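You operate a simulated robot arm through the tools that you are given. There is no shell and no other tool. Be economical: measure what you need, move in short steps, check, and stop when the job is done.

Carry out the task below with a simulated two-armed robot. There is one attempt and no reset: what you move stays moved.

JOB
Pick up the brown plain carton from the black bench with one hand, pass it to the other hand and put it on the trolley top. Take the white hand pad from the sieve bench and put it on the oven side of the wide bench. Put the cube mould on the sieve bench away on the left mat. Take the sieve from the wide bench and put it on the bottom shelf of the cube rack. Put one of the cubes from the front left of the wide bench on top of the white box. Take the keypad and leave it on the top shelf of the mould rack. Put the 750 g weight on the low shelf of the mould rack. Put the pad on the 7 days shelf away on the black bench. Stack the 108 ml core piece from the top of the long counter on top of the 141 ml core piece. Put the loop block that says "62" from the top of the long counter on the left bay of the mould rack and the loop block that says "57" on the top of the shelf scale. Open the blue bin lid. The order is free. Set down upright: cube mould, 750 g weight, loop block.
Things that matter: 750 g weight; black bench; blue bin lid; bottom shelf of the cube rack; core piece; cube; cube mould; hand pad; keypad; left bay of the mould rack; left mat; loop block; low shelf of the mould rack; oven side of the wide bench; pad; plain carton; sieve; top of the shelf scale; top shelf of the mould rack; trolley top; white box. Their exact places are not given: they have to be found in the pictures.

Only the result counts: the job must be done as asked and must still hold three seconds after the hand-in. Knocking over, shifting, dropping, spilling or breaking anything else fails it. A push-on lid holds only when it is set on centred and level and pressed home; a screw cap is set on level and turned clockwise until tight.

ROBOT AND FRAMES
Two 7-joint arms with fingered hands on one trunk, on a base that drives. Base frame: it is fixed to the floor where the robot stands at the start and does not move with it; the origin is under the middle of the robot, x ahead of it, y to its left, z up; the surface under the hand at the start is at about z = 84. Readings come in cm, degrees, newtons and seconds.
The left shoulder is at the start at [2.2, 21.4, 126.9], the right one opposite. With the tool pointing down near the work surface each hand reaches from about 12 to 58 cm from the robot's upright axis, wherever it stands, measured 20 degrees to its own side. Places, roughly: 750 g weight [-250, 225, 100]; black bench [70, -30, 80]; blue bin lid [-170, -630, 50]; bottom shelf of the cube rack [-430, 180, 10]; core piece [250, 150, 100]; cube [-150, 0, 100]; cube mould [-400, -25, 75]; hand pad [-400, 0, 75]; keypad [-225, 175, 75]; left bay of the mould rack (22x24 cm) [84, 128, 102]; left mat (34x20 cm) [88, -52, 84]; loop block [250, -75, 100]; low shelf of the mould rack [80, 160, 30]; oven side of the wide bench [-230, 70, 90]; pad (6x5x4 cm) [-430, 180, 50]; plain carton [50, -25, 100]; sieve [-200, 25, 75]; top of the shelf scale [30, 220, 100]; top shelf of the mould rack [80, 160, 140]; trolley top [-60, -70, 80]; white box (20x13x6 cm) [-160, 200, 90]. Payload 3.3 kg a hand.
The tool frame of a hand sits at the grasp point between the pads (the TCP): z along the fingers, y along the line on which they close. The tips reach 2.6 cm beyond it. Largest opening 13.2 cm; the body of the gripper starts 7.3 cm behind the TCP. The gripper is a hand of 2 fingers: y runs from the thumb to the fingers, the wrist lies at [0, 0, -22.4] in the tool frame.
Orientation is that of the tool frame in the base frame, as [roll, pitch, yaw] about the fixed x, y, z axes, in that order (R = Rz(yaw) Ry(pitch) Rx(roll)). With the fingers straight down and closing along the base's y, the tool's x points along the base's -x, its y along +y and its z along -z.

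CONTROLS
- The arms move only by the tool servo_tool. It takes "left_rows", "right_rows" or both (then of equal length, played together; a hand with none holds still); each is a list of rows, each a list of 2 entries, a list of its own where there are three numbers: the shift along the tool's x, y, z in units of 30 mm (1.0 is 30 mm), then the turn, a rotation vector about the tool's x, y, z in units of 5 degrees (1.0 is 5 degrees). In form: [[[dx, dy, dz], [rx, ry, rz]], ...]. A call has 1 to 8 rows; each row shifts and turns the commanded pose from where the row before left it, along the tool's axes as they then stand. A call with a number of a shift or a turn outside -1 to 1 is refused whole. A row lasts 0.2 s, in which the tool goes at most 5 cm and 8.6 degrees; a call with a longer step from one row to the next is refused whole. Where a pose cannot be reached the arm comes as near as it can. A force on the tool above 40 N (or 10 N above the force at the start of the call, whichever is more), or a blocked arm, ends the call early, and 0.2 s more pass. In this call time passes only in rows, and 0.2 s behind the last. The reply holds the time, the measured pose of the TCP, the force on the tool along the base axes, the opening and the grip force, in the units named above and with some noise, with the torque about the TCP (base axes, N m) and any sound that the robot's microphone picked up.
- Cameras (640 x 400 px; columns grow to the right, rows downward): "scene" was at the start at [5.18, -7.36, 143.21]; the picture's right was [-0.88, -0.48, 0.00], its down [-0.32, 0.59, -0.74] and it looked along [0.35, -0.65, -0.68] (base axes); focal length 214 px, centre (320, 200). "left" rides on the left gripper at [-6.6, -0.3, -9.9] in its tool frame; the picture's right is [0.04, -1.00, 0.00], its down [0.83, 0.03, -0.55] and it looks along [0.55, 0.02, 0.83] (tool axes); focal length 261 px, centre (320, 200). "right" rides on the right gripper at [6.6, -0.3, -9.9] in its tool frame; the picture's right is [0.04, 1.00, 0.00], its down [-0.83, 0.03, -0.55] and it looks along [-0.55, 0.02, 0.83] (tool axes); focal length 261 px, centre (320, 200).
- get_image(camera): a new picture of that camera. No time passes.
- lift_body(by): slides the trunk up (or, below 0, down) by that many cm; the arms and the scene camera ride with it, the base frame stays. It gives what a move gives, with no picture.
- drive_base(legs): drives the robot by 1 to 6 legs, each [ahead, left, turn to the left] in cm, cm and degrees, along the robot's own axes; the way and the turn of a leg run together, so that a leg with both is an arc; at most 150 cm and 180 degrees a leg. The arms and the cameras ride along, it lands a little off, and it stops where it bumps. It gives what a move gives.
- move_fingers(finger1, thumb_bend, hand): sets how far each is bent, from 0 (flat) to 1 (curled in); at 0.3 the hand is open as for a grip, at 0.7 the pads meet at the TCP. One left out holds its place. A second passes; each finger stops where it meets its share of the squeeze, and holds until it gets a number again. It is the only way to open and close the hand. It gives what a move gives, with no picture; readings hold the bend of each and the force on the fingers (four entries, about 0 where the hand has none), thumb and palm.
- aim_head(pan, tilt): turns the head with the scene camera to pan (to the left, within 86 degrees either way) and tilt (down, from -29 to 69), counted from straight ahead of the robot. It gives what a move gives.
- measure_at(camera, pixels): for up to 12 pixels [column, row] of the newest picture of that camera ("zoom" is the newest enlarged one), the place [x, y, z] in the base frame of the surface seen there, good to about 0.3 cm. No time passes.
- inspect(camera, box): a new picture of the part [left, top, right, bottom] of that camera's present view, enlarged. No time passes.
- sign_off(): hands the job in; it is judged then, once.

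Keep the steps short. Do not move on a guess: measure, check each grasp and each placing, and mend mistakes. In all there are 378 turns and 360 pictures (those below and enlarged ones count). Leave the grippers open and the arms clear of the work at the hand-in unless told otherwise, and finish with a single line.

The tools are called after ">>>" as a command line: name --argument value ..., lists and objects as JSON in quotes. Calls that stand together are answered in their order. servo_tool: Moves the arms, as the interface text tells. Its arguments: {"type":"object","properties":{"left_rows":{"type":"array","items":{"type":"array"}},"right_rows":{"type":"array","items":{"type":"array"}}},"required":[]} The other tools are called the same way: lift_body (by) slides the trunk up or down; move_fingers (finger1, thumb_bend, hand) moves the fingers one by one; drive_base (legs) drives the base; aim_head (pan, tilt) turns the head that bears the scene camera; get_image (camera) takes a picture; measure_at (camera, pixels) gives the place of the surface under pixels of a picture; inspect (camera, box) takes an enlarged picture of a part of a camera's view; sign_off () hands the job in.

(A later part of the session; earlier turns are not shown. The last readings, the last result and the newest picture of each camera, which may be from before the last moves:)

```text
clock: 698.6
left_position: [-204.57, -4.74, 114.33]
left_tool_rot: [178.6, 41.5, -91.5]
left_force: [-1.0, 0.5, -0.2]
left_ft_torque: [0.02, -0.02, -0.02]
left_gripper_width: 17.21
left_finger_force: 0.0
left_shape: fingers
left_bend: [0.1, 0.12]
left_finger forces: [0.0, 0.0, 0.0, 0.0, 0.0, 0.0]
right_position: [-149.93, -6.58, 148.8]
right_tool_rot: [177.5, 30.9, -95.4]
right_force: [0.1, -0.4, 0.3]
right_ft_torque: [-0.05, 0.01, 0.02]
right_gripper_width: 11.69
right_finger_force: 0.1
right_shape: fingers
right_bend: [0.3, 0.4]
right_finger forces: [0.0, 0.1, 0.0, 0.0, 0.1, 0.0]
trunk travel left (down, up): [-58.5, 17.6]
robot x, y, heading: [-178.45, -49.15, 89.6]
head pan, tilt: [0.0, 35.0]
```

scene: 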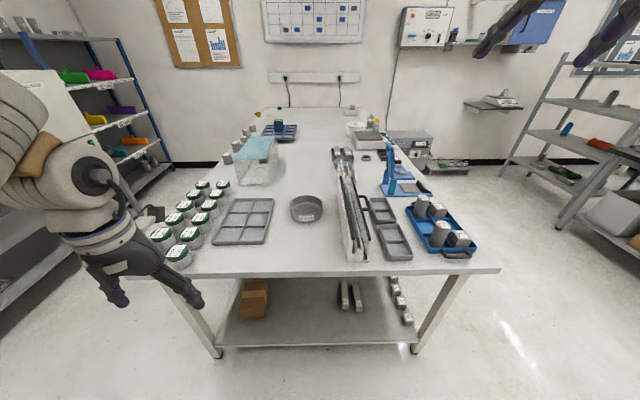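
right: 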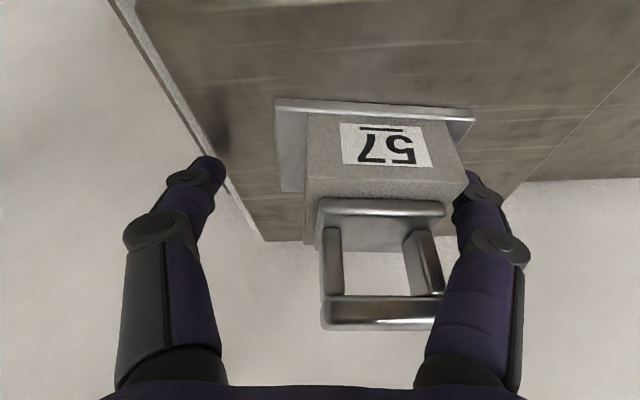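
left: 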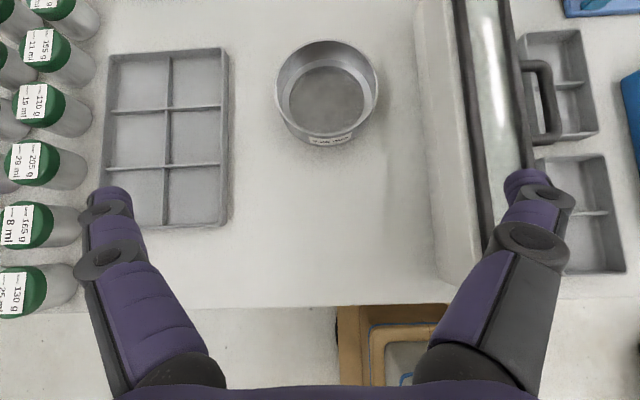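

>>> servo_tool --left_rows '[[[-0.82, -0.02, 0.72], [0, 0, 0]], [[-0.82, -0.02, 0.72], [0, 0, 0]], [[-0.82, -0.02, 0.72], [0, 0, 0]], [[-0.82, -0.02, 0.72], [0, 0, 0]], [[-0.82, 0, 0.72], [0, 0, 0]], [[-0.82, 0, 0.72], [0, 0, 0]], [[0, 0, 0], [0, 0, 0]]]'

>>> lift_body --by -12

>>> get_image --camera "left"

```text
clock: 700.2
left_position: [-204.18, 15.1, 114.43]
left_tool_rot: [178.5, 41.4, -91.6]
left_force: [0.6, 0.7, 0.1]
left_ft_torque: [0.01, 0.01, 0.01]
left_gripper_width: 17.22
left_finger_force: 0.0
left_shape: fingers
left_bend: [0.1, 0.12]
left_finger forces: [0.0, 0.0, 0.0, 0.0, 0.0, 0.0]
right_position: [-150.02, -6.76, 148.85]
right_tool_rot: [177.4, 30.8, -95.5]
right_force: [-0.7, 1.0, 0.0]
right_ft_torque: [0.0, 0.0, -0.04]
right_gripper_width: 11.68
right_finger_force: 0.1
right_shape: fingers
right_bend: [0.3, 0.4]
right_finger forces: [0.1, 0.0, 0.0, 0.1, 0.1, 0.0]
trunk travel left (down, up): [-58.5, 17.6]
robot x, y, heading: [-178.37, -48.93, 89.8]
head pan, tilt: [0.0, 35.0]
```

```text
clock: 701.7
left_position: [-204.14, 14.93, 102.56]
left_tool_rot: [178.5, 41.6, -91.5]
left_force: [-0.1, -0.6, -0.9]
left_ft_torque: [0.0, -0.02, 0.0]
left_gripper_width: 17.21
left_finger_force: 0.1
left_shape: fingers
left_bend: [0.1, 0.12]
left_finger forces: [0.0, 0.0, 0.0, 0.0, 0.0, 0.0]
right_position: [-149.95, -6.59, 136.9]
right_tool_rot: [177.4, 30.9, -95.4]
right_force: [-0.4, -1.3, 0.2]
right_ft_torque: [0.04, -0.01, 0.0]
right_gripper_width: 11.66
right_finger_force: 0.0
right_shape: fingers
right_bend: [0.3, 0.4]
right_finger forces: [0.0, 0.0, 0.1, 0.0, 0.0, 0.1]
trunk travel left (down, up): [-46.5, 29.6]
robot x, y, heading: [-178.7, -48.85, 89.8]
head pan, tilt: [0.0, 35.0]
```

```text
100 pictures are left
```

left: 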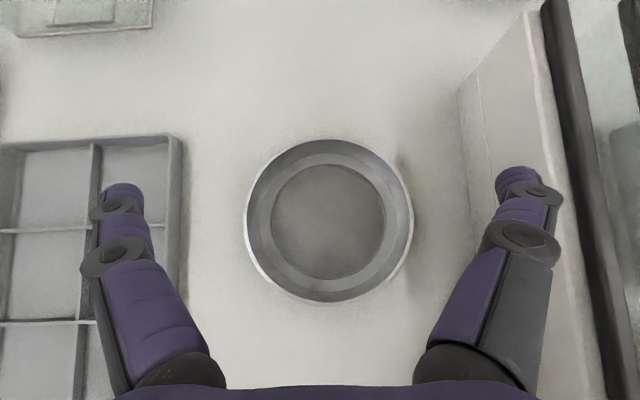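

>>> lift_body --by -9

>>> lift_body --by -3.5

>>> get_image --camera "left"

```text
clock: 703.0
left_position: [-204.31, 14.92, 93.5]
left_tool_rot: [178.6, 41.5, -91.5]
left_force: [0.1, -0.5, -0.7]
left_ft_torque: [0.0, 0.04, -0.01]
left_gripper_width: 17.2
left_finger_force: 0.1
left_shape: fingers
left_bend: [0.1, 0.12]
left_finger forces: [0.1, 0.1, 0.1, 0.0, 0.0, 0.0]
right_position: [-149.88, -5.61, 127.01]
right_tool_rot: [177.6, 29.5, -95.4]
right_force: [-0.1, -0.6, 0.2]
right_ft_torque: [0.01, -0.02, 0.01]
right_gripper_width: 11.65
right_finger_force: 0.1
right_shape: fingers
right_bend: [0.3, 0.4]
right_finger forces: [0.0, 0.1, 0.0, 0.0, 0.0, 0.1]
trunk travel left (down, up): [-37.5, 38.6]
robot x, y, heading: [-178.51, -49.06, 89.8]
head pan, tilt: [0.0, 35.0]
```

```text
clock: 703.7
left_position: [-204.09, 15.0, 90.19]
left_tool_rot: [178.8, 41.7, -91.4]
left_force: [0.3, 1.7, 14.8]
left_ft_torque: [-0.32, -0.85, 0.12]
left_gripper_width: 17.53
left_finger_force: 5.7
left_shape: fingers
left_bend: [0.09, 0.07]
left_finger forces: [0.9, 0.0, 0.0, 0.1, 11.2, 0.1]
right_position: [-149.88, -5.02, 122.75]
right_tool_rot: [177.6, 28.5, -95.4]
right_force: [0.0, 0.2, -0.7]
right_ft_torque: [-0.02, 0.01, 0.0]
right_gripper_width: 11.64
right_finger_force: 0.1
right_shape: fingers
right_bend: [0.3, 0.4]
right_finger forces: [0.1, 0.0, 0.0, 0.0, 0.0, 0.0]
trunk travel left (down, up): [-34.0, 42.1]
robot x, y, heading: [-178.68, -49.25, 89.8]
head pan, tilt: [0.0, 35.0]
```

```text
99 pictures are left
```

left: 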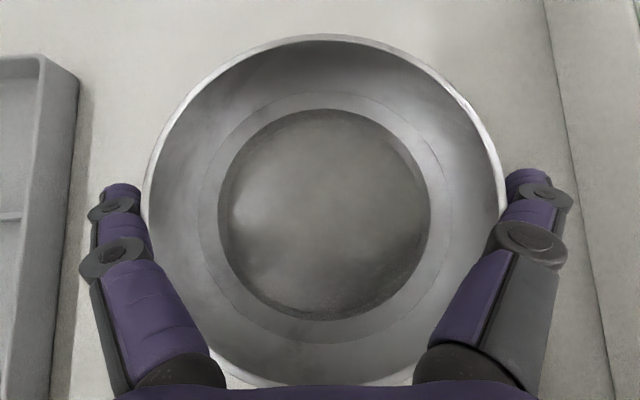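

>>> lift_body --by 0.5

>>> move_fingers --hand "left" --finger1 0.5 --thumb_bend 0.5

>>> lift_body --by 8

>>> get_image --camera "left"

```text
clock: 704.3
left_position: [-204.22, 14.84, 90.44]
left_tool_rot: [178.5, 41.3, -91.6]
left_force: [1.7, 1.1, 5.2]
left_ft_torque: [-0.11, -0.32, 0.03]
left_gripper_width: 17.4
left_finger_force: 2.8
left_shape: fingers
left_bend: [0.1, 0.09]
left_finger forces: [0.0, 0.0, 0.0, 0.1, 4.9, 0.0]
right_position: [-149.95, -4.96, 123.23]
right_tool_rot: [177.7, 28.5, -95.3]
right_force: [-0.2, 0.3, 0.5]
right_ft_torque: [-0.01, 0.0, -0.01]
right_gripper_width: 11.67
right_finger_force: 0.1
right_shape: fingers
right_bend: [0.3, 0.4]
right_finger forces: [0.0, 0.0, 0.1, 0.0, 0.0, 0.0]
trunk travel left (down, up): [-34.5, 41.6]
robot x, y, heading: [-178.36, -48.84, 89.4]
head pan, tilt: [0.0, 35.0]
```

```text
clock: 705.3
left_position: [-204.09, 14.96, 90.57]
left_tool_rot: [178.5, 41.6, -91.6]
left_force: [6.3, 1.0, 13.4]
left_ft_torque: [-0.2, -0.26, 0.13]
left_gripper_width: 15.46
left_finger_force: 37.1
left_shape: fingers
left_bend: [0.3, 0.4]
left_finger forces: [31.1, 0.1, 0.0, 0.1, 42.1, 0.0]
right_position: [-149.79, -5.07, 123.29]
right_tool_rot: [177.6, 28.5, -95.4]
right_force: [0.3, 0.5, 0.2]
right_ft_torque: [-0.02, -0.01, 0.01]
right_gripper_width: 11.64
right_finger_force: 0.1
right_shape: fingers
right_bend: [0.3, 0.4]
right_finger forces: [0.0, 0.0, 0.0, 0.1, 0.1, 0.0]
trunk travel left (down, up): [-34.5, 41.6]
robot x, y, heading: [-178.34, -49.01, 89.8]
head pan, tilt: [0.0, 35.0]
```

```text
clock: 706.5
left_position: [-204.3, 14.97, 98.25]
left_tool_rot: [178.4, 41.4, -91.5]
left_force: [0.9, 0.5, -3.0]
left_ft_torque: [-0.04, -0.02, 0.0]
left_gripper_width: 15.02
left_finger_force: 30.9
left_shape: fingers
left_bend: [0.3, 0.42]
left_finger forces: [31.5, 0.0, 0.1, 0.0, 30.8, 0.0]
right_position: [-149.96, -5.02, 131.04]
right_tool_rot: [177.7, 28.6, -95.5]
right_force: [0.2, -0.5, 0.3]
right_ft_torque: [0.03, -0.02, -0.02]
right_gripper_width: 11.7
right_finger_force: 0.1
right_shape: fingers
right_bend: [0.3, 0.4]
right_finger forces: [0.1, 0.0, 0.1, 0.0, 0.0, 0.0]
trunk travel left (down, up): [-42.5, 33.6]
robot x, y, heading: [-178.54, -48.78, 89.6]
head pan, tilt: [0.0, 35.0]
```

```text
98 pictures are left
```

left: 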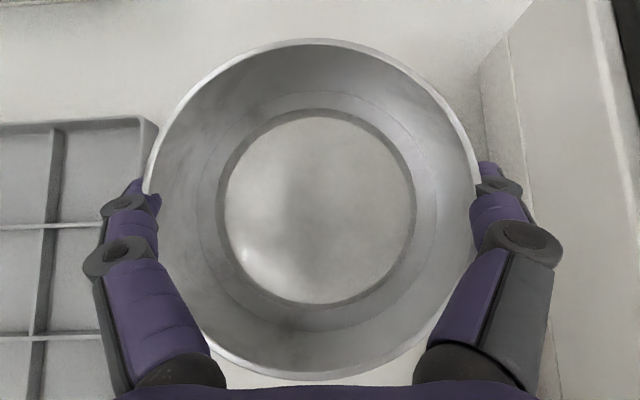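

Sieve held (31 N). Raise, retract, and drive round to the cube rack.

>>> lift_body --by 24

>>> drive_base --legs '[[-27, 0, 0]]'

>>> servo_tool --left_rows '[[[0.75, 0, -0.66], [0, 0, 0]], [[0.75, 0, -0.66], [0, 0, 0]], [[0.75, 0, -0.66], [0, 0, 0]], [[0.75, 0, -0.66], [0, 0, 0]], [[0.75, 0, -0.66], [0, 0, 0]], [[0.75, 0, -0.66], [0, 0, 0]]]'

>>> drive_base --legs '[[0, 0, 90], [140, 0, 0], [0, 0, -90], [130, 0, 0], [75, 0, 0]]'

>>> aim_head --pan 60 --tilt 35

>>> get_image --camera "scene"

```text
clock: 709.0
left_position: [-204.15, 14.95, 122.35]
left_tool_rot: [178.5, 41.4, -91.5]
left_force: [-0.8, -0.8, -3.3]
left_ft_torque: [0.01, -0.04, 0.0]
left_gripper_width: 15.02
left_finger_force: 30.6
left_shape: fingers
left_bend: [0.3, 0.42]
left_finger forces: [31.4, 0.0, 0.2, 0.1, 30.6, 0.0]
right_position: [-149.82, -5.13, 155.02]
right_tool_rot: [177.5, 28.9, -95.5]
right_force: [0.2, 0.2, -0.3]
right_ft_torque: [-0.01, -0.02, -0.03]
right_gripper_width: 11.67
right_finger_force: 0.1
right_shape: fingers
right_bend: [0.3, 0.4]
right_finger forces: [0.0, 0.0, 0.0, 0.0, 0.0, 0.1]
trunk travel left (down, up): [-66.5, 9.6]
robot x, y, heading: [-178.57, -48.81, 89.6]
head pan, tilt: [0.0, 35.0]
```

```text
clock: 710.9
left_position: [-204.02, -11.76, 122.42]
left_tool_rot: [178.5, 41.4, -91.8]
left_force: [0.2, -0.1, -2.7]
left_ft_torque: [0.03, -0.02, 0.01]
left_gripper_width: 15.0
left_finger_force: 30.8
left_shape: fingers
left_bend: [0.3, 0.42]
left_finger forces: [31.6, 0.0, 0.0, 0.0, 30.6, 0.0]
right_position: [-149.9, -31.97, 154.98]
right_tool_rot: [177.5, 28.9, -95.8]
right_force: [0.3, 0.5, 0.2]
right_ft_torque: [0.01, 0.0, 0.0]
right_gripper_width: 11.7
right_finger_force: 0.1
right_shape: fingers
right_bend: [0.3, 0.4]
right_finger forces: [0.1, 0.0, 0.0, 0.0, 0.1, 0.0]
trunk travel left (down, up): [-66.5, 9.6]
robot x, y, heading: [-178.63, -75.79, 89.4]
head pan, tilt: [0.0, 35.0]
```

```text
clock: 712.2
left_position: [-204.31, -29.56, 122.32]
left_tool_rot: [178.4, 41.5, -91.7]
left_force: [0.0, 0.1, -2.6]
left_ft_torque: [0.01, -0.07, 0.0]
left_gripper_width: 15.0
left_finger_force: 30.8
left_shape: fingers
left_bend: [0.3, 0.42]
left_finger forces: [31.4, 0.0, 0.0, 0.0, 30.3, 0.1]
right_position: [-149.89, -32.09, 155.08]
right_tool_rot: [177.5, 29.0, -95.8]
right_force: [0.5, 0.2, 0.0]
right_ft_torque: [0.02, 0.01, 0.01]
right_gripper_width: 11.67
right_finger_force: 0.1
right_shape: fingers
right_bend: [0.3, 0.4]
right_finger forces: [0.0, 0.0, 0.0, 0.1, 0.0, 0.1]
trunk travel left (down, up): [-66.5, 9.6]
robot x, y, heading: [-179.13, -75.62, 89.4]
head pan, tilt: [0.0, 35.0]
```

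```text
clock: 736.8
left_position: [-340.47, 180.87, 122.4]
left_tool_rot: [178.5, 41.4, -92.4]
left_force: [0.6, -0.1, -3.5]
left_ft_torque: [0.03, -0.04, 0.01]
left_gripper_width: 14.92
left_finger_force: 29.3
left_shape: fingers
left_bend: [0.3, 0.42]
left_finger forces: [29.9, 0.1, 0.1, 0.0, 28.7, 0.0]
right_position: [-286.08, 177.92, 154.98]
right_tool_rot: [177.5, 29.0, -96.4]
right_force: [-0.2, -0.2, 0.7]
right_ft_torque: [0.02, -0.06, -0.03]
right_gripper_width: 11.65
right_finger_force: 0.1
right_shape: fingers
right_bend: [0.3, 0.4]
right_finger forces: [0.1, 0.0, 0.1, 0.0, 0.1, 0.0]
trunk travel left (down, up): [-66.5, 9.6]
robot x, y, heading: [-315.74, 134.69, 88.8]
head pan, tilt: [0.0, 35.0]
```

```text
clock: 738.1
left_position: [-340.53, 180.84, 122.23]
left_tool_rot: [178.5, 41.4, -92.5]
left_force: [0.3, 0.5, -3.2]
left_ft_torque: [0.02, -0.03, 0.04]
left_gripper_width: 14.9
left_finger_force: 29.1
left_shape: fingers
left_bend: [0.3, 0.42]
left_finger forces: [29.8, 0.0, 0.0, 0.0, 28.7, 0.0]
right_position: [-286.13, 177.9, 155.05]
right_tool_rot: [177.5, 28.9, -96.4]
right_force: [-0.1, 0.2, 0.2]
right_ft_torque: [-0.01, 0.03, 0.02]
right_gripper_width: 11.67
right_finger_force: 0.0
right_shape: fingers
right_bend: [0.3, 0.4]
right_finger forces: [0.0, 0.0, 0.0, 0.0, 0.0, 0.0]
trunk travel left (down, up): [-66.5, 9.6]
robot x, y, heading: [-315.26, 134.5, 88.8]
head pan, tilt: [60.0, 35.0]
```

```text
97 pictures are left
```

scene: 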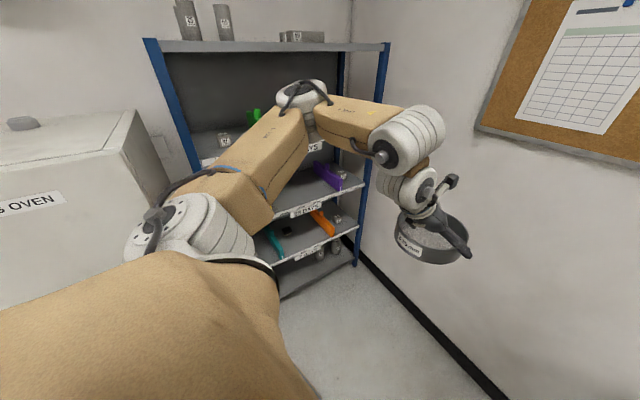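

>>> drive_base --legs '[[-2, 0, 0], [0, 0, 91.2], [0, -48, 0]]'

>>> aim_head --pan 5 --tilt 40

>>> get_image --camera "scene"

```text
clock: 745.2
left_position: [-361.34, 153.33, 122.31]
left_tool_rot: [178.5, 41.4, -0.6]
left_force: [-1.2, -0.8, -3.5]
left_ft_torque: [0.0, 0.0, -0.01]
left_gripper_width: 14.83
left_finger_force: 28.1
left_shape: fingers
left_bend: [0.3, 0.42]
left_finger forces: [28.7, 0.0, 0.1, 0.1, 27.8, 0.0]
right_position: [-360.12, 207.8, 155.0]
right_tool_rot: [177.5, 28.9, -4.5]
right_force: [0.6, 0.2, -0.3]
right_ft_torque: [0.0, 0.01, 0.01]
right_gripper_width: 11.68
right_finger_force: 0.0
right_shape: fingers
right_bend: [0.3, 0.4]
right_finger forces: [0.1, 0.0, 0.1, 0.1, 0.0, 0.1]
trunk travel left (down, up): [-66.5, 9.6]
robot x, y, heading: [-315.85, 179.93, -179.2]
head pan, tilt: [60.0, 35.0]
```

```text
clock: 746.5
left_position: [-361.5, 153.23, 122.31]
left_tool_rot: [178.5, 41.4, -0.6]
left_force: [0.2, 0.1, -1.8]
left_ft_torque: [0.04, -0.01, -0.01]
left_gripper_width: 14.85
left_finger_force: 28.3
left_shape: fingers
left_bend: [0.3, 0.42]
left_finger forces: [28.7, 0.0, 0.0, 0.0, 27.7, 0.0]
right_position: [-360.1, 207.82, 155.04]
right_tool_rot: [177.5, 29.0, -4.5]
right_force: [-0.3, -0.9, 0.3]
right_ft_torque: [-0.01, 0.02, 0.01]
right_gripper_width: 11.66
right_finger_force: 0.1
right_shape: fingers
right_bend: [0.3, 0.4]
right_finger forces: [0.0, 0.1, 0.0, 0.0, 0.0, 0.0]
trunk travel left (down, up): [-66.5, 9.6]
robot x, y, heading: [-315.46, 179.63, -179.3]
head pan, tilt: [5.0, 40.0]
```

```text
96 pictures are left
```

scene: 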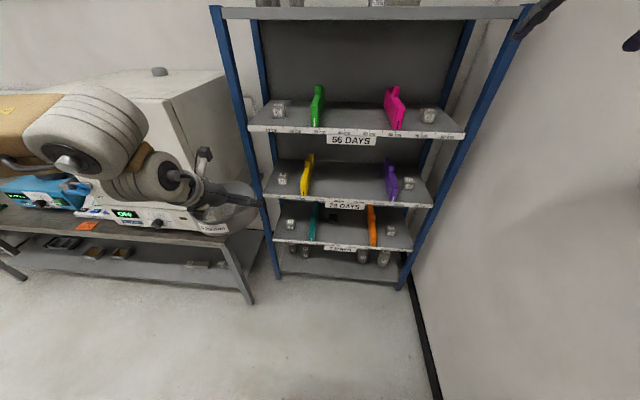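

>>> inspect --camera "scene" --box '[255, 190, 425, 295]'

>>> measure_at --camera "zoom" --pixels '[[280, 100], [260, 95], [300, 100], [90, 270], [200, 290], [460, 310], [330, 330], [320, 205], [100, 195], [545, 220], [200, 330], [280, 115]]'

```text
3.76 times, centred on (340, 242) of scene
```

zoom: 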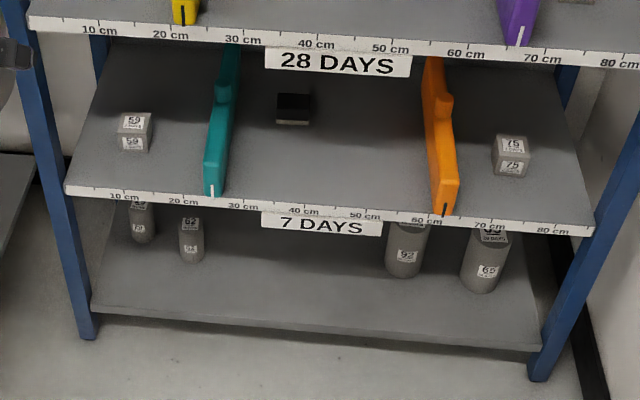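

```text
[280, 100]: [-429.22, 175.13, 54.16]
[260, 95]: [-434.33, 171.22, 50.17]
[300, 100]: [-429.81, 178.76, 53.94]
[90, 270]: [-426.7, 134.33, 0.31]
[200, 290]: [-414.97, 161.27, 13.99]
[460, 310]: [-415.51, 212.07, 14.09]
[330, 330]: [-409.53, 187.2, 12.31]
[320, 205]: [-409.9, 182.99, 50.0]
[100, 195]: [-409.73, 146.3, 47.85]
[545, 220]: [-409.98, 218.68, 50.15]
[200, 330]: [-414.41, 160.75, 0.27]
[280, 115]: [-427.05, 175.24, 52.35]
```

Pad found at (−428.5,176) on the 7-days shelf; bottom shelf at z 14 has a free middle (y 168–192). Bring the left arm inward and down, retract the right.

>>> servo_tool --left_rows '[[[0.5, -0.7, 0.6], [0, 0, 0]], [[0.5, -0.7, 0.6], [0, 0, 0]], [[0.5, -0.7, 0.6], [0, 0, 0]], [[0.5, -0.7, 0.6], [0, 0, 0]], [[0.5, -0.7, 0.6], [0, 0, 0]], [[0.5, -0.7, 0.6], [0, 0, 0]], [[0.5, -0.7, 0.6], [0, 0, 0]], [[0, 0, 0], [0, 0, 0]]]' --right_rows '[[[0.8, 0, -0.4], [0, 0.8, 0]], [[0.8, 0, -0.3], [0, 0.8, 0]], [[0.8, 0, -0.2], [0, 0.8, 0]], [[0.8, 0, -0.1], [0, 0.8, 0]], [[0.8, 0, 0], [0, 0.8, 0]], [[0.8, 0, 0], [0, 0.8, 0]], [[0.8, 0, 0], [0, 0.8, 0]], [[0, 0, 0], [0, 0, 0]]]'

>>> lift_body --by -40

>>> get_image --camera "left"

```text
clock: 748.3
left_position: [-362.11, 167.58, 105.63]
left_tool_rot: [178.5, 41.4, -0.7]
left_force: [0.1, -0.5, -3.2]
left_ft_torque: [0.02, 0.0, -0.01]
left_gripper_width: 14.84
left_finger_force: 27.7
left_shape: fingers
left_bend: [0.3, 0.42]
left_finger forces: [28.4, 0.0, 0.0, 0.0, 27.6, 0.0]
right_position: [-356.67, 208.7, 152.91]
right_tool_rot: [177.1, 22.8, -4.3]
right_force: [-0.8, -0.2, -0.2]
right_ft_torque: [0.01, -0.01, -0.01]
right_gripper_width: 11.66
right_finger_force: 0.1
right_shape: fingers
right_bend: [0.3, 0.4]
right_finger forces: [0.0, 0.1, 0.0, 0.1, 0.0, 0.0]
right hand out of reach, approached as far as the arm can: row 1, 2, 3, 4, 5, 6
trunk travel left (down, up): [-66.5, 9.6]
robot x, y, heading: [-315.69, 180.13, -179.6]
head pan, tilt: [5.0, 40.0]
```

```text
clock: 752.1
left_position: [-362.11, 167.58, 65.72]
left_tool_rot: [178.5, 41.4, -0.5]
left_force: [0.3, -1.0, -3.2]
left_ft_torque: [0.04, -0.01, -0.01]
left_gripper_width: 14.8
left_finger_force: 27.9
left_shape: fingers
left_bend: [0.3, 0.42]
left_finger forces: [28.1, 0.1, 0.0, 0.1, 27.3, 0.1]
right_position: [-360.88, 208.85, 107.57]
right_tool_rot: [177.7, 15.3, -4.2]
right_force: [-0.6, 0.2, 0.1]
right_ft_torque: [0.01, 0.03, 0.02]
right_gripper_width: 11.7
right_finger_force: 0.0
right_shape: fingers
right_bend: [0.3, 0.4]
right_finger forces: [0.0, 0.1, 0.0, 0.1, 0.1, 0.1]
trunk travel left (down, up): [-26.5, 49.6]
robot x, y, heading: [-315.75, 179.98, -179.4]
head pan, tilt: [5.0, 40.0]
```

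```text
94 pictures are left
```

left: 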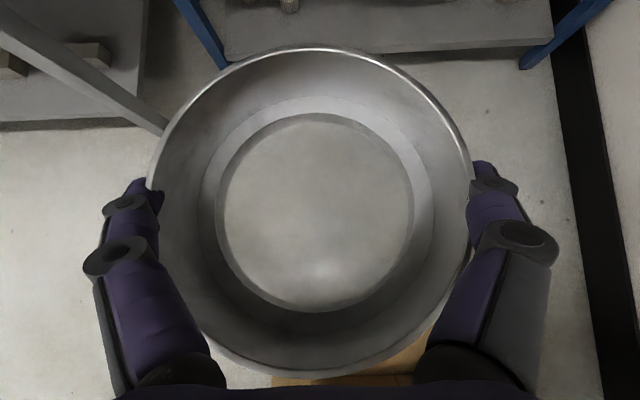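

>>> servo_tool --left_rows '[[[0.55, -0.3, 0.62], [0, 0, 0]], [[0.55, -0.3, 0.62], [0, 0, 0]], [[0.55, -0.3, 0.62], [0, 0, 0]], [[0.55, 0, 0.62], [0, 0, 0]], [[0.55, 0, 0.62], [0, 0, 0]], [[0.55, 0, 0.62], [0, 0, 0]], [[0, 0, 0], [0, 0, 0]], [[0, 0, 0], [0, 0, 0]]]' --right_rows '[[[0.9, 0, -0.2], [0, 0, 0]], [[0.9, 0, -0.2], [0, 0, 0]], [[0.9, 0, -0.2], [0, 0, 0]], [[0.9, 0, -0.2], [0, 0, 0]], [[0.9, 0, -0.2], [0, 0, 0]], [[0.9, 0, -0.2], [0, 0, 0]], [[0.9, 0, -0.2], [0, 0, 0]], [[0, 0, 0], [0, 0, 0]]]'

>>> drive_base --legs '[[40, -8, 0]]'

>>> lift_body --by -24

>>> get_image --camera "left"

>>> get_image --camera "scene"

```text
clock: 753.9
left_position: [-361.99, 169.97, 50.69]
left_tool_rot: [178.5, 41.4, -0.6]
left_force: [0.1, 0.2, -3.0]
left_ft_torque: [0.03, -0.01, -0.02]
left_gripper_width: 14.8
left_finger_force: 27.6
left_shape: fingers
left_bend: [0.3, 0.42]
left_finger forces: [27.9, 0.1, 0.0, 0.0, 27.3, 0.0]
right_position: [-352.32, 213.24, 102.44]
right_tool_rot: [177.6, 15.2, -4.3]
right_force: [-1.3, 0.3, 0.3]
right_ft_torque: [0.01, 0.0, 0.02]
right_gripper_width: 11.67
right_finger_force: 0.1
right_shape: fingers
right_bend: [0.3, 0.4]
right_finger forces: [0.1, 0.0, 0.0, 0.1, 0.1, 0.0]
right hand out of reach, approached as far as the arm can: row 1, 2, 3, 4, 5, 6, 7
trunk travel left (down, up): [-26.5, 49.6]
robot x, y, heading: [-315.98, 179.84, -179.5]
head pan, tilt: [5.0, 40.0]
```

```text
clock: 756.4
left_position: [-402.21, 178.17, 50.64]
left_tool_rot: [178.5, 41.4, -0.9]
left_force: [10.8, 1.2, 1.6]
left_ft_torque: [-0.04, -0.1, 0.08]
left_gripper_width: 14.73
left_finger_force: 24.2
left_shape: fingers
left_bend: [0.3, 0.43]
left_finger forces: [24.9, 0.0, 0.0, 0.1, 24.0, 0.0]
right_position: [-392.24, 221.09, 102.37]
right_tool_rot: [177.6, 15.2, -4.4]
right_force: [1.2, 0.0, 0.3]
right_ft_torque: [-0.01, 0.02, -0.03]
right_gripper_width: 11.66
right_finger_force: 0.0
right_shape: fingers
right_bend: [0.3, 0.4]
right_finger forces: [0.0, 0.1, 0.1, 0.1, 0.0, 0.0]
trunk travel left (down, up): [-26.5, 49.6]
robot x, y, heading: [-356.02, 187.51, -179.4]
head pan, tilt: [5.0, 40.0]
```

```text
clock: 758.9
left_position: [-402.11, 178.15, 26.65]
left_tool_rot: [178.5, 41.3, -0.9]
left_force: [0.3, -0.4, -3.0]
left_ft_torque: [0.0, 0.03, 0.01]
left_gripper_width: 14.26
left_finger_force: 20.6
left_shape: fingers
left_bend: [0.31, 0.42]
left_finger forces: [21.5, 0.1, 0.1, 0.0, 19.9, 0.0]
right_position: [-397.5, 221.13, 69.47]
right_tool_rot: [178.8, 0.0, -4.3]
right_force: [0.1, 0.1, -0.8]
right_ft_torque: [-0.02, -0.02, 0.01]
right_gripper_width: 11.67
right_finger_force: 0.1
right_shape: fingers
right_bend: [0.3, 0.4]
right_finger forces: [0.0, 0.1, 0.0, 0.1, 0.0, 0.0]
trunk travel left (down, up): [-2.5, 73.6]
robot x, y, heading: [-356.0, 187.42, -179.6]
head pan, tilt: [5.0, 40.0]
```

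```text
93 pictures are left
```

left: 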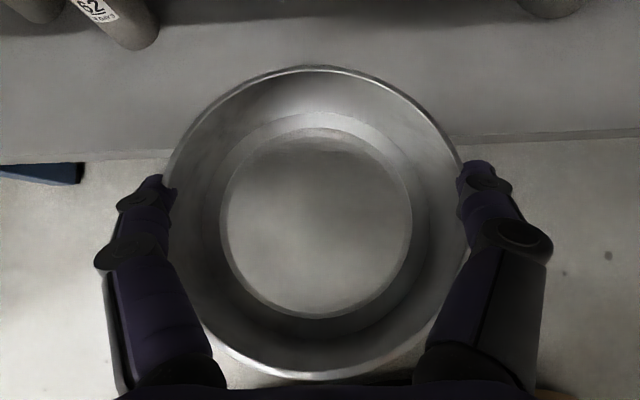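

```text
92 pictures are left
```

scene: 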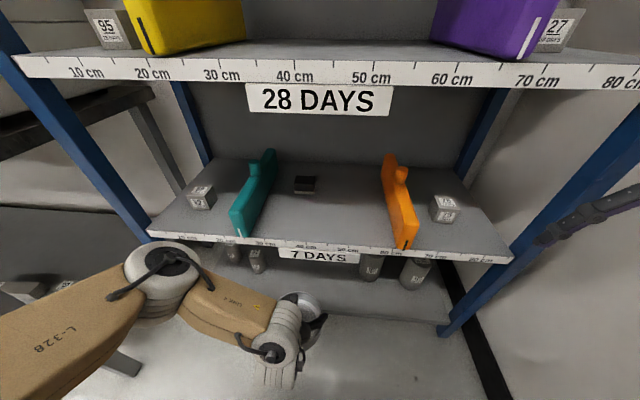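

>>> servo_tool --left_rows '[[[0.44, 0, 0.5], [0, 0, 0]], [[0.44, 0, 0.5], [0, 0, 0]], [[-0.71, -0.1, 0.62], [0, 0, 0]], [[-0.71, -0.1, 0.62], [0, 0, 0]], [[-0.71, -0.1, 0.62], [0, 0, 0]], [[-0.71, 0, 0.62], [0, 0, 0]], [[-0.71, 0, 0.62], [0, 0, 0]], [[-0.6, 0, 0.52], [0, 0, 0]]]'

>>> get_image --camera "left"

```text
clock: 760.7
left_position: [-418.77, 178.84, 22.68]
left_tool_rot: [178.5, 41.2, -1.0]
left_force: [1.2, -0.5, -3.6]
left_ft_torque: [0.03, -0.02, 0.0]
left_gripper_width: 14.21
left_finger_force: 20.0
left_shape: fingers
left_bend: [0.31, 0.42]
left_finger forces: [21.0, 0.1, 0.0, 0.0, 19.4, 0.0]
right_position: [-397.56, 221.16, 69.42]
right_tool_rot: [178.8, -0.3, -4.3]
right_force: [0.8, -0.9, 0.2]
right_ft_torque: [-0.01, -0.03, 0.02]
right_gripper_width: 11.67
right_finger_force: 0.1
right_shape: fingers
right_bend: [0.3, 0.4]
right_finger forces: [0.0, 0.0, 0.1, 0.0, 0.0, 0.0]
trunk travel left (down, up): [-2.5, 73.6]
robot x, y, heading: [-356.05, 187.55, -179.4]
head pan, tilt: [5.0, 40.0]
```

```text
91 pictures are left
```

left: 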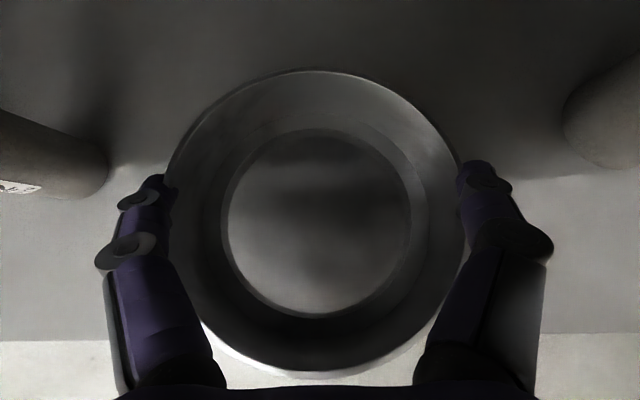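

>>> lift_body --by -2.2

>>> servo_tool --left_rows '[[[0.11, 0, 0.125], [0, 0, 0]], [[0.11, 0, 0.125], [0, 0, 0]], [[0, 0, 0], [0, 0, 0]]]'

>>> servo_tool --left_rows '[[[0.11, 0, 0.125], [0, 0, 0]], [[0.11, 0, 0.125], [0, 0, 0]], [[0, 0, 0], [0, 0, 0]]]'

```text
clock: 761.4
left_position: [-418.76, 178.92, 20.45]
left_tool_rot: [178.6, 41.3, -1.1]
left_force: [-0.2, -0.8, -2.7]
left_ft_torque: [0.0, 0.0, -0.01]
left_gripper_width: 14.2
left_finger_force: 19.9
left_shape: fingers
left_bend: [0.31, 0.42]
left_finger forces: [21.0, 0.1, 0.0, 0.0, 19.4, 0.0]
right_position: [-398.02, 221.15, 66.21]
right_tool_rot: [179.0, -1.9, -4.3]
right_force: [-0.2, 0.7, 0.1]
right_ft_torque: [-0.01, 0.01, 0.02]
right_gripper_width: 11.64
right_finger_force: 0.1
right_shape: fingers
right_bend: [0.3, 0.4]
right_finger forces: [0.0, 0.0, 0.0, 0.0, 0.0, 0.0]
trunk travel left (down, up): [-0.3, 75.8]
robot x, y, heading: [-355.81, 187.75, -179.6]
head pan, tilt: [5.0, 40.0]
```

```text
clock: 762.2
left_position: [-419.04, 178.72, 19.9]
left_tool_rot: [178.6, 41.8, -0.7]
left_force: [4.8, -4.8, 30.5]
left_ft_torque: [1.67, 0.06, -0.21]
left_gripper_width: 14.3
left_finger_force: 24.2
left_shape: fingers
left_bend: [0.31, 0.42]
left_finger forces: [23.0, 0.0, 0.0, 0.0, 26.2, 0.0]
right_position: [-397.84, 221.27, 66.43]
right_tool_rot: [178.8, -1.6, -4.3]
right_force: [0.1, 0.0, -0.3]
right_ft_torque: [-0.03, 0.06, 0.0]
right_gripper_width: 11.68
right_finger_force: 0.0
right_shape: fingers
right_bend: [0.3, 0.4]
right_finger forces: [0.0, 0.1, 0.0, 0.1, 0.0, 0.0]
trunk travel left (down, up): [-0.3, 75.8]
robot x, y, heading: [-355.96, 187.58, -179.6]
head pan, tilt: [5.0, 40.0]
```

```text
clock: 762.6
left_position: [-419.3, 178.78, 19.69]
left_tool_rot: [178.8, 42.4, -0.5]
left_force: [6.6, -2.5, 23.8]
left_ft_torque: [1.42, 0.01, -0.34]
left_gripper_width: 14.36
left_finger_force: 25.9
left_shape: fingers
left_bend: [0.31, 0.42]
left_finger forces: [22.7, 0.0, 0.0, 0.0, 29.6, 0.0]
right_position: [-397.92, 221.22, 66.37]
right_tool_rot: [178.9, -1.7, -4.3]
right_force: [0.6, -0.3, 0.3]
right_ft_torque: [0.01, 0.01, -0.04]
right_gripper_width: 11.68
right_finger_force: 0.0
right_shape: fingers
right_bend: [0.3, 0.4]
right_finger forces: [0.0, 0.0, 0.0, 0.0, 0.0, 0.1]
trunk travel left (down, up): [-0.3, 75.8]
robot x, y, heading: [-356.09, 187.48, -179.6]
head pan, tilt: [5.0, 40.0]
stopped in row 2 (left hand): the force on the tool passed its limit at 45 N (the readings are from after the stop); the commanded pose is now the measured one
```

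Sieve on the bottom shelf. Open and back straight out.

>>> servo_tool --left_rows '[[[-0.07, 0, -0.08], [0, 0, 0]], [[0, 0, 0], [0, 0, 0]]]'

>>> move_fingers --hand "left" --finger1 0.15 --thumb_bend 0.2

>>> move_fingers --hand "left" --finger1 0.08 --thumb_bend 0.08

>>> servo_tool --left_rows '[[[-0.13, 0, -0.15], [0, 0, 0]], [[-0.13, 0, -0.15], [0, 0, 0]], [[0, 0, 0], [0, 0, 0]]]'

>>> drive_base --legs '[[28, 0, 0]]'

```text
clock: 763.2
left_position: [-419.1, 178.8, 19.69]
left_tool_rot: [178.7, 42.0, -0.5]
left_force: [-5.1, 0.8, 15.7]
left_ft_torque: [1.06, 0.02, 0.27]
left_gripper_width: 14.39
left_finger_force: 24.7
left_shape: fingers
left_bend: [0.31, 0.42]
left_finger forces: [21.4, 0.0, 0.0, 0.0, 28.3, 0.1]
right_position: [-397.92, 221.31, 66.4]
right_tool_rot: [178.9, -1.7, -4.3]
right_force: [0.6, 0.5, -0.2]
right_ft_torque: [0.03, 0.02, 0.01]
right_gripper_width: 11.67
right_finger_force: 0.0
right_shape: fingers
right_bend: [0.3, 0.4]
right_finger forces: [0.0, 0.0, 0.0, 0.0, 0.0, 0.0]
trunk travel left (down, up): [-0.3, 75.8]
robot x, y, heading: [-355.64, 187.83, -179.5]
head pan, tilt: [5.0, 40.0]
```

```text
clock: 764.2
left_position: [-419.05, 178.72, 19.65]
left_tool_rot: [178.5, 41.7, -0.8]
left_force: [0.1, 0.7, 0.1]
left_ft_torque: [-0.01, 0.03, -0.01]
left_gripper_width: 15.89
left_finger_force: 0.0
left_shape: fingers
left_bend: [0.15, 0.2]
left_finger forces: [0.0, 0.0, 0.1, 0.0, 0.0, 0.0]
right_position: [-398.04, 221.29, 66.22]
right_tool_rot: [179.1, -1.8, -4.3]
right_force: [-0.3, 0.3, 0.1]
right_ft_torque: [-0.02, 0.01, 0.01]
right_gripper_width: 11.69
right_finger_force: 0.0
right_shape: fingers
right_bend: [0.3, 0.4]
right_finger forces: [0.0, 0.0, 0.0, 0.1, 0.0, 0.0]
trunk travel left (down, up): [-0.3, 75.8]
robot x, y, heading: [-356.22, 187.41, -179.8]
head pan, tilt: [5.0, 40.0]
```

```text
clock: 765.2
left_position: [-418.95, 178.72, 19.6]
left_tool_rot: [178.6, 41.8, -0.7]
left_force: [0.5, -0.6, 0.3]
left_ft_torque: [-0.02, 0.03, 0.02]
left_gripper_width: 17.49
left_finger_force: 0.1
left_shape: fingers
left_bend: [0.08, 0.08]
left_finger forces: [0.0, 0.0, 0.0, 0.0, 0.0, 0.0]
right_position: [-398.13, 221.26, 66.22]
right_tool_rot: [179.0, -1.8, -4.3]
right_force: [0.3, 0.3, 0.3]
right_ft_torque: [-0.02, -0.02, 0.03]
right_gripper_width: 11.65
right_finger_force: 0.1
right_shape: fingers
right_bend: [0.3, 0.4]
right_finger forces: [0.1, 0.0, 0.0, 0.0, 0.0, 0.0]
trunk travel left (down, up): [-0.3, 75.8]
robot x, y, heading: [-355.85, 187.48, -179.4]
head pan, tilt: [5.0, 40.0]
```

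```text
clock: 766.0
left_position: [-418.98, 178.77, 20.81]
left_tool_rot: [178.6, 41.7, -0.7]
left_force: [0.5, 0.3, -1.0]
left_ft_torque: [0.03, 0.0, 0.01]
left_gripper_width: 17.48
left_finger_force: 0.1
left_shape: fingers
left_bend: [0.08, 0.08]
left_finger forces: [0.0, 0.1, 0.0, 0.0, 0.0, 0.0]
right_position: [-398.03, 221.26, 66.23]
right_tool_rot: [178.9, -1.8, -4.3]
right_force: [-0.2, 0.1, 0.3]
right_ft_torque: [0.01, 0.02, -0.01]
right_gripper_width: 11.69
right_finger_force: 0.1
right_shape: fingers
right_bend: [0.3, 0.4]
right_finger forces: [0.0, 0.0, 0.0, 0.1, 0.0, 0.0]
trunk travel left (down, up): [-0.3, 75.8]
robot x, y, heading: [-355.78, 187.64, -179.5]
head pan, tilt: [5.0, 40.0]
```

```text
clock: 767.0
left_position: [-420.44, 179.29, 19.6]
left_tool_rot: [178.9, 40.1, -1.3]
left_force: [0.3, 0.1, -0.2]
left_ft_torque: [-0.01, 0.02, 0.02]
left_gripper_width: 17.49
left_finger_force: 0.1
left_shape: fingers
left_bend: [0.08, 0.08]
left_finger forces: [0.0, 0.0, 0.1, 0.0, 0.0, 0.1]
right_position: [-401.37, 220.86, 66.14]
right_tool_rot: [178.9, -1.8, -4.0]
right_force: [0.0, 0.7, -0.3]
right_ft_torque: [0.0, -0.04, 0.0]
right_gripper_width: 11.67
right_finger_force: 0.1
right_shape: fingers
right_bend: [0.3, 0.4]
right_finger forces: [0.0, 0.0, 0.0, 0.0, 0.1, 0.0]
trunk travel left (down, up): [-0.3, 75.8]
robot x, y, heading: [-359.25, 187.36, -179.6]
head pan, tilt: [5.0, 40.0]
stopped in leg 1: the robot was blocked; the commanded pose is now the measured one
```

I drove the wrong way (blocked after 3 cm). Now back out.

>>> drive_base --legs '[[-30, 0, 0]]'

>>> get_image --camera "left"

>>> get_image --camera "scene"

```text
clock: 769.0
left_position: [-390.74, 179.23, 19.72]
left_tool_rot: [178.8, 40.2, -0.9]
left_force: [0.0, -0.7, 1.2]
left_ft_torque: [0.07, 0.01, -0.05]
left_gripper_width: 17.49
left_finger_force: 0.1
left_shape: fingers
left_bend: [0.08, 0.08]
left_finger forces: [0.1, 0.0, 0.0, 0.0, 0.0, 0.0]
right_position: [-371.83, 221.07, 66.37]
right_tool_rot: [178.9, -1.8, -3.7]
right_force: [-0.2, -0.1, 0.6]
right_ft_torque: [0.03, 0.02, -0.01]
right_gripper_width: 11.66
right_finger_force: 0.2
right_shape: fingers
right_bend: [0.3, 0.4]
right_finger forces: [0.1, 0.0, 0.0, 0.0, 0.0, 0.0]
trunk travel left (down, up): [-0.3, 75.8]
robot x, y, heading: [-329.46, 187.94, -178.8]
head pan, tilt: [5.0, 40.0]
```

```text
90 pictures are left
```

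left: 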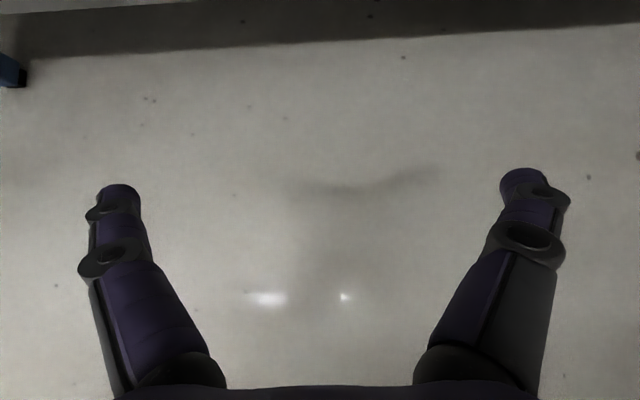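

```text
89 pictures are left
```

scene: 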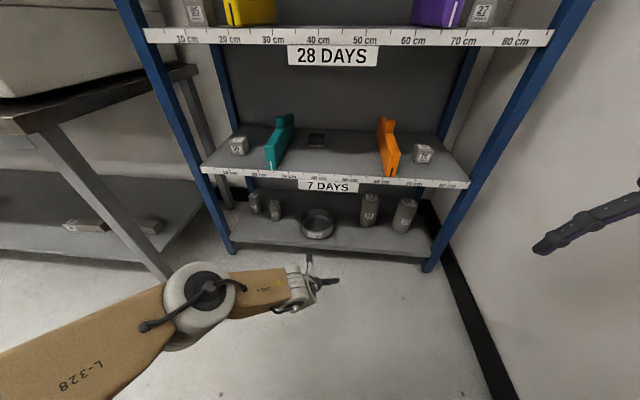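

Sieve is on the bottom shelf, all else standing. Next the pad with the right hand: raise, retract left, tilt right forward 50°.

>>> lift_body --by 32

>>> servo_tool --left_rows '[[[0.7, 0, -0.7], [0, 0, 0]], [[0.7, 0, -0.7], [0, 0, 0]], [[0.7, 0, -0.7], [0, 0, 0]], [[0.7, 0, -0.7], [0, 0, 0]], [[0.7, 0, -0.7], [0, 0, 0]], [[0.7, 0, -0.7], [0, 0, 0]], [[0.7, 0, -0.7], [0, 0, 0]], [[0, 0, 0], [0, 0, 0]]]' --right_rows '[[[0, 0, 0], [0, -1, 0.3]], [[0, 0, 0], [0, -1, 0.3]], [[0, 0, 0], [0, -1, 0.2]], [[0, 0, 0], [0, -1, 0]], [[0, 0, 0], [0, -1, 0]], [[0, 0, 0], [0, -1, 0]], [[0, 0, 0], [0, -1, 0]], [[0, 0, 0], [0, -1, 0]]]'

>>> servo_tool --right_rows '[[[0, 0, 0], [0, -1, 0]], [[0, 0, 0], [0, -1, 0]], [[0, 0, 0], [0, 0, 0]]]'

>>> drive_base --legs '[[0, 36, -0.8]]'

>>> get_image --camera "right"

```text
clock: 772.2
left_position: [-396.47, 179.14, 65.02]
left_tool_rot: [178.2, 52.8, -1.4]
left_force: [0.0, 1.3, -0.2]
left_ft_torque: [0.02, -0.02, 0.02]
left_gripper_width: 17.48
left_finger_force: 0.0
left_shape: fingers
left_bend: [0.08, 0.08]
left_finger forces: [0.0, 0.0, 0.0, 0.1, 0.0, 0.0]
right_position: [-371.75, 221.16, 98.27]
right_tool_rot: [178.9, -1.9, -3.7]
right_force: [-0.8, -0.7, 0.1]
right_ft_torque: [0.01, 0.01, -0.01]
right_gripper_width: 11.65
right_finger_force: 0.1
right_shape: fingers
right_bend: [0.3, 0.4]
right_finger forces: [0.0, 0.0, 0.0, 0.0, 0.0, 0.0]
trunk travel left (down, up): [-32.3, 43.8]
robot x, y, heading: [-329.37, 187.73, -179.0]
head pan, tilt: [5.0, 40.0]
```

```text
clock: 774.0
left_position: [-375.84, 179.2, 62.27]
left_tool_rot: [178.3, 52.8, -1.4]
left_force: [-0.2, 0.6, -0.2]
left_ft_torque: [0.0, -0.01, -0.03]
left_gripper_width: 17.52
left_finger_force: 0.0
left_shape: fingers
left_bend: [0.08, 0.08]
left_finger forces: [0.0, 0.1, 0.1, 0.0, 0.0, 0.0]
right_position: [-372.27, 221.81, 97.79]
right_tool_rot: [178.1, 38.2, -8.9]
right_force: [0.5, 0.4, 0.1]
right_ft_torque: [-0.02, -0.02, 0.01]
right_gripper_width: 11.69
right_finger_force: 0.1
right_shape: fingers
right_bend: [0.3, 0.4]
right_finger forces: [0.0, 0.1, 0.1, 0.0, 0.0, 0.0]
right hand out of reach, approached as far as the arm can: row 7, 8
trunk travel left (down, up): [-32.3, 43.8]
robot x, y, heading: [-329.35, 188.05, -179.2]
head pan, tilt: [5.0, 40.0]
```

```text
clock: 774.8
left_position: [-375.88, 179.03, 62.21]
left_tool_rot: [178.2, 52.9, -1.4]
left_force: [0.2, 0.9, 0.4]
left_ft_torque: [-0.01, 0.0, 0.0]
left_gripper_width: 17.5
left_finger_force: 0.1
left_shape: fingers
left_bend: [0.08, 0.08]
left_finger forces: [0.0, 0.0, 0.1, 0.0, 0.0, 0.1]
right_position: [-372.38, 221.91, 97.81]
right_tool_rot: [177.7, 48.1, -9.4]
right_force: [0.0, 0.3, -0.1]
right_ft_torque: [0.0, 0.0, -0.01]
right_gripper_width: 11.69
right_finger_force: 0.0
right_shape: fingers
right_bend: [0.3, 0.4]
right_finger forces: [0.0, 0.0, 0.0, 0.0, 0.0, 0.1]
trunk travel left (down, up): [-32.3, 43.8]
robot x, y, heading: [-329.22, 187.74, -178.8]
head pan, tilt: [5.0, 40.0]
```

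```text
clock: 777.1
left_position: [-375.68, 144.42, 62.31]
left_tool_rot: [178.3, 53.0, -2.2]
left_force: [0.4, 1.1, 0.3]
left_ft_torque: [0.02, 0.03, -0.02]
left_gripper_width: 17.51
left_finger_force: 0.1
left_shape: fingers
left_bend: [0.08, 0.08]
left_finger forces: [0.1, 0.0, 0.0, 0.1, 0.0, 0.1]
right_position: [-371.45, 187.31, 97.86]
right_tool_rot: [177.8, 48.1, -10.1]
right_force: [-0.2, 0.4, -0.6]
right_ft_torque: [-0.02, -0.02, 0.0]
right_gripper_width: 11.68
right_finger_force: 0.0
right_shape: fingers
right_bend: [0.3, 0.4]
right_finger forces: [0.0, 0.0, 0.0, 0.0, 0.1, 0.0]
trunk travel left (down, up): [-32.3, 43.8]
robot x, y, heading: [-329.36, 153.01, -179.6]
head pan, tilt: [5.0, 40.0]
```

```text
88 pictures are left
```

right: 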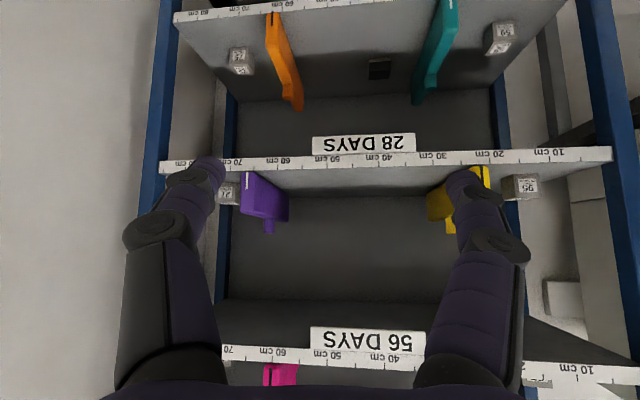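

>>> servo_tool --right_rows '[[[0, 0, 0], [-0.74, 0, -0.67]], [[0, 0.6, 0], [-0.74, 0, -0.67]], [[0, 0.8, 0], [0, 0, 0]], [[0, 0.8, 0], [0, 0, 0]], [[0, 0.8, 0], [0, 0, 0]], [[0, 0, 0], [0, 0, 0]], [[0, 0, 0], [0, 0, 0]]]' --left_rows '[[[0.55, 0, -0.8], [0, 0, 0]], [[0.55, 0, -0.8], [0, 0, 0]], [[0.55, 0, -0.8], [0, 0, 0]], [[0.55, 0, -0.8], [0, 0, 0]], [[0.55, 0, -0.8], [0, 0, 0]], [[0.55, 0, -0.8], [0, 0, 0]], [[0.55, 0, -0.8], [0, 0, 0]]]'

>>> move_fingers --hand "left" --finger1 0.4 --thumb_bend 0.4

>>> lift_body --by -31

>>> get_image --camera "right"

```text
clock: 778.7
left_position: [-355.58, 144.41, 63.12]
left_tool_rot: [178.1, 53.0, -2.4]
left_force: [-0.6, 0.5, -0.5]
left_ft_torque: [0.0, 0.01, -0.03]
left_gripper_width: 17.51
left_finger_force: 0.1
left_shape: fingers
left_bend: [0.08, 0.08]
left_finger forces: [0.1, 0.0, 0.0, 0.1, 0.0, 0.1]
left hand out of reach, approached as far as the arm can: row 7
right_position: [-372.2, 181.72, 96.37]
right_tool_rot: [177.5, 48.4, -0.1]
right_force: [-0.2, -0.1, -0.4]
right_ft_torque: [0.0, -0.02, 0.01]
right_gripper_width: 11.66
right_finger_force: 0.1
right_shape: fingers
right_bend: [0.3, 0.4]
right_finger forces: [0.0, 0.1, 0.0, 0.0, 0.0, 0.0]
right hand out of reach, approached as far as the arm can: row 3, 4, 5
trunk travel left (down, up): [-32.3, 43.8]
robot x, y, heading: [-329.37, 152.45, -179.6]
head pan, tilt: [5.0, 40.0]
```

```text
clock: 779.7
left_position: [-355.68, 144.24, 63.24]
left_tool_rot: [178.4, 52.9, -2.0]
left_force: [-0.2, 0.5, 0.1]
left_ft_torque: [-0.02, 0.02, 0.02]
left_gripper_width: 10.09
left_finger_force: 0.1
left_shape: fingers
left_bend: [0.4, 0.4]
left_finger forces: [0.0, 0.0, 0.1, 0.0, 0.0, 0.0]
right_position: [-372.21, 181.67, 96.53]
right_tool_rot: [177.6, 48.4, 0.0]
right_force: [0.0, 0.5, 0.0]
right_ft_torque: [0.0, -0.03, 0.0]
right_gripper_width: 11.69
right_finger_force: 0.1
right_shape: fingers
right_bend: [0.3, 0.4]
right_finger forces: [0.0, 0.1, 0.0, 0.1, 0.0, 0.0]
trunk travel left (down, up): [-32.3, 43.8]
robot x, y, heading: [-328.4, 152.72, -179.9]
head pan, tilt: [5.0, 40.0]
```

```text
clock: 781.4
left_position: [-353.93, 145.81, 47.03]
left_tool_rot: [-172.4, 45.1, 3.9]
left_force: [-0.2, 0.3, 0.0]
left_ft_torque: [-0.01, 0.02, 0.01]
left_gripper_width: 10.1
left_finger_force: 0.1
left_shape: fingers
left_bend: [0.4, 0.4]
left_finger forces: [0.0, 0.0, 0.0, 0.0, 0.1, 0.1]
right_position: [-373.67, 181.68, 72.7]
right_tool_rot: [177.6, 39.9, 0.0]
right_force: [-0.2, -0.9, 0.7]
right_ft_torque: [0.0, -0.02, -0.01]
right_gripper_width: 11.66
right_finger_force: 0.2
right_shape: fingers
right_bend: [0.3, 0.4]
right_finger forces: [0.0, 0.0, 0.0, 0.0, 0.0, 0.0]
trunk travel left (down, up): [-14.9, 61.1]
robot x, y, heading: [-329.08, 152.79, -179.9]
head pan, tilt: [5.0, 40.0]
stopped: the force on the tool passed its limit at 355 N (the readings are from after the stop); the commanded pose is now the measured one
```

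```text
87 pictures are left
```

right: 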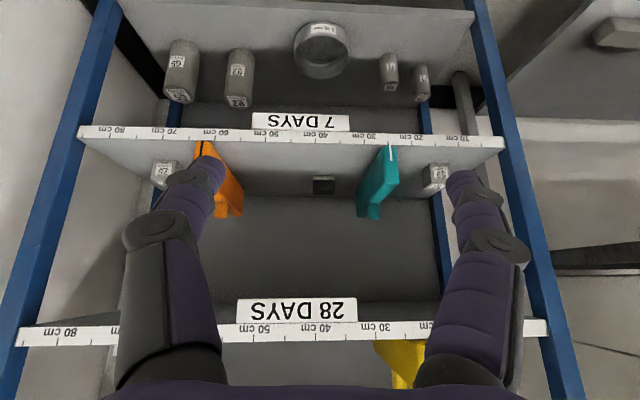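

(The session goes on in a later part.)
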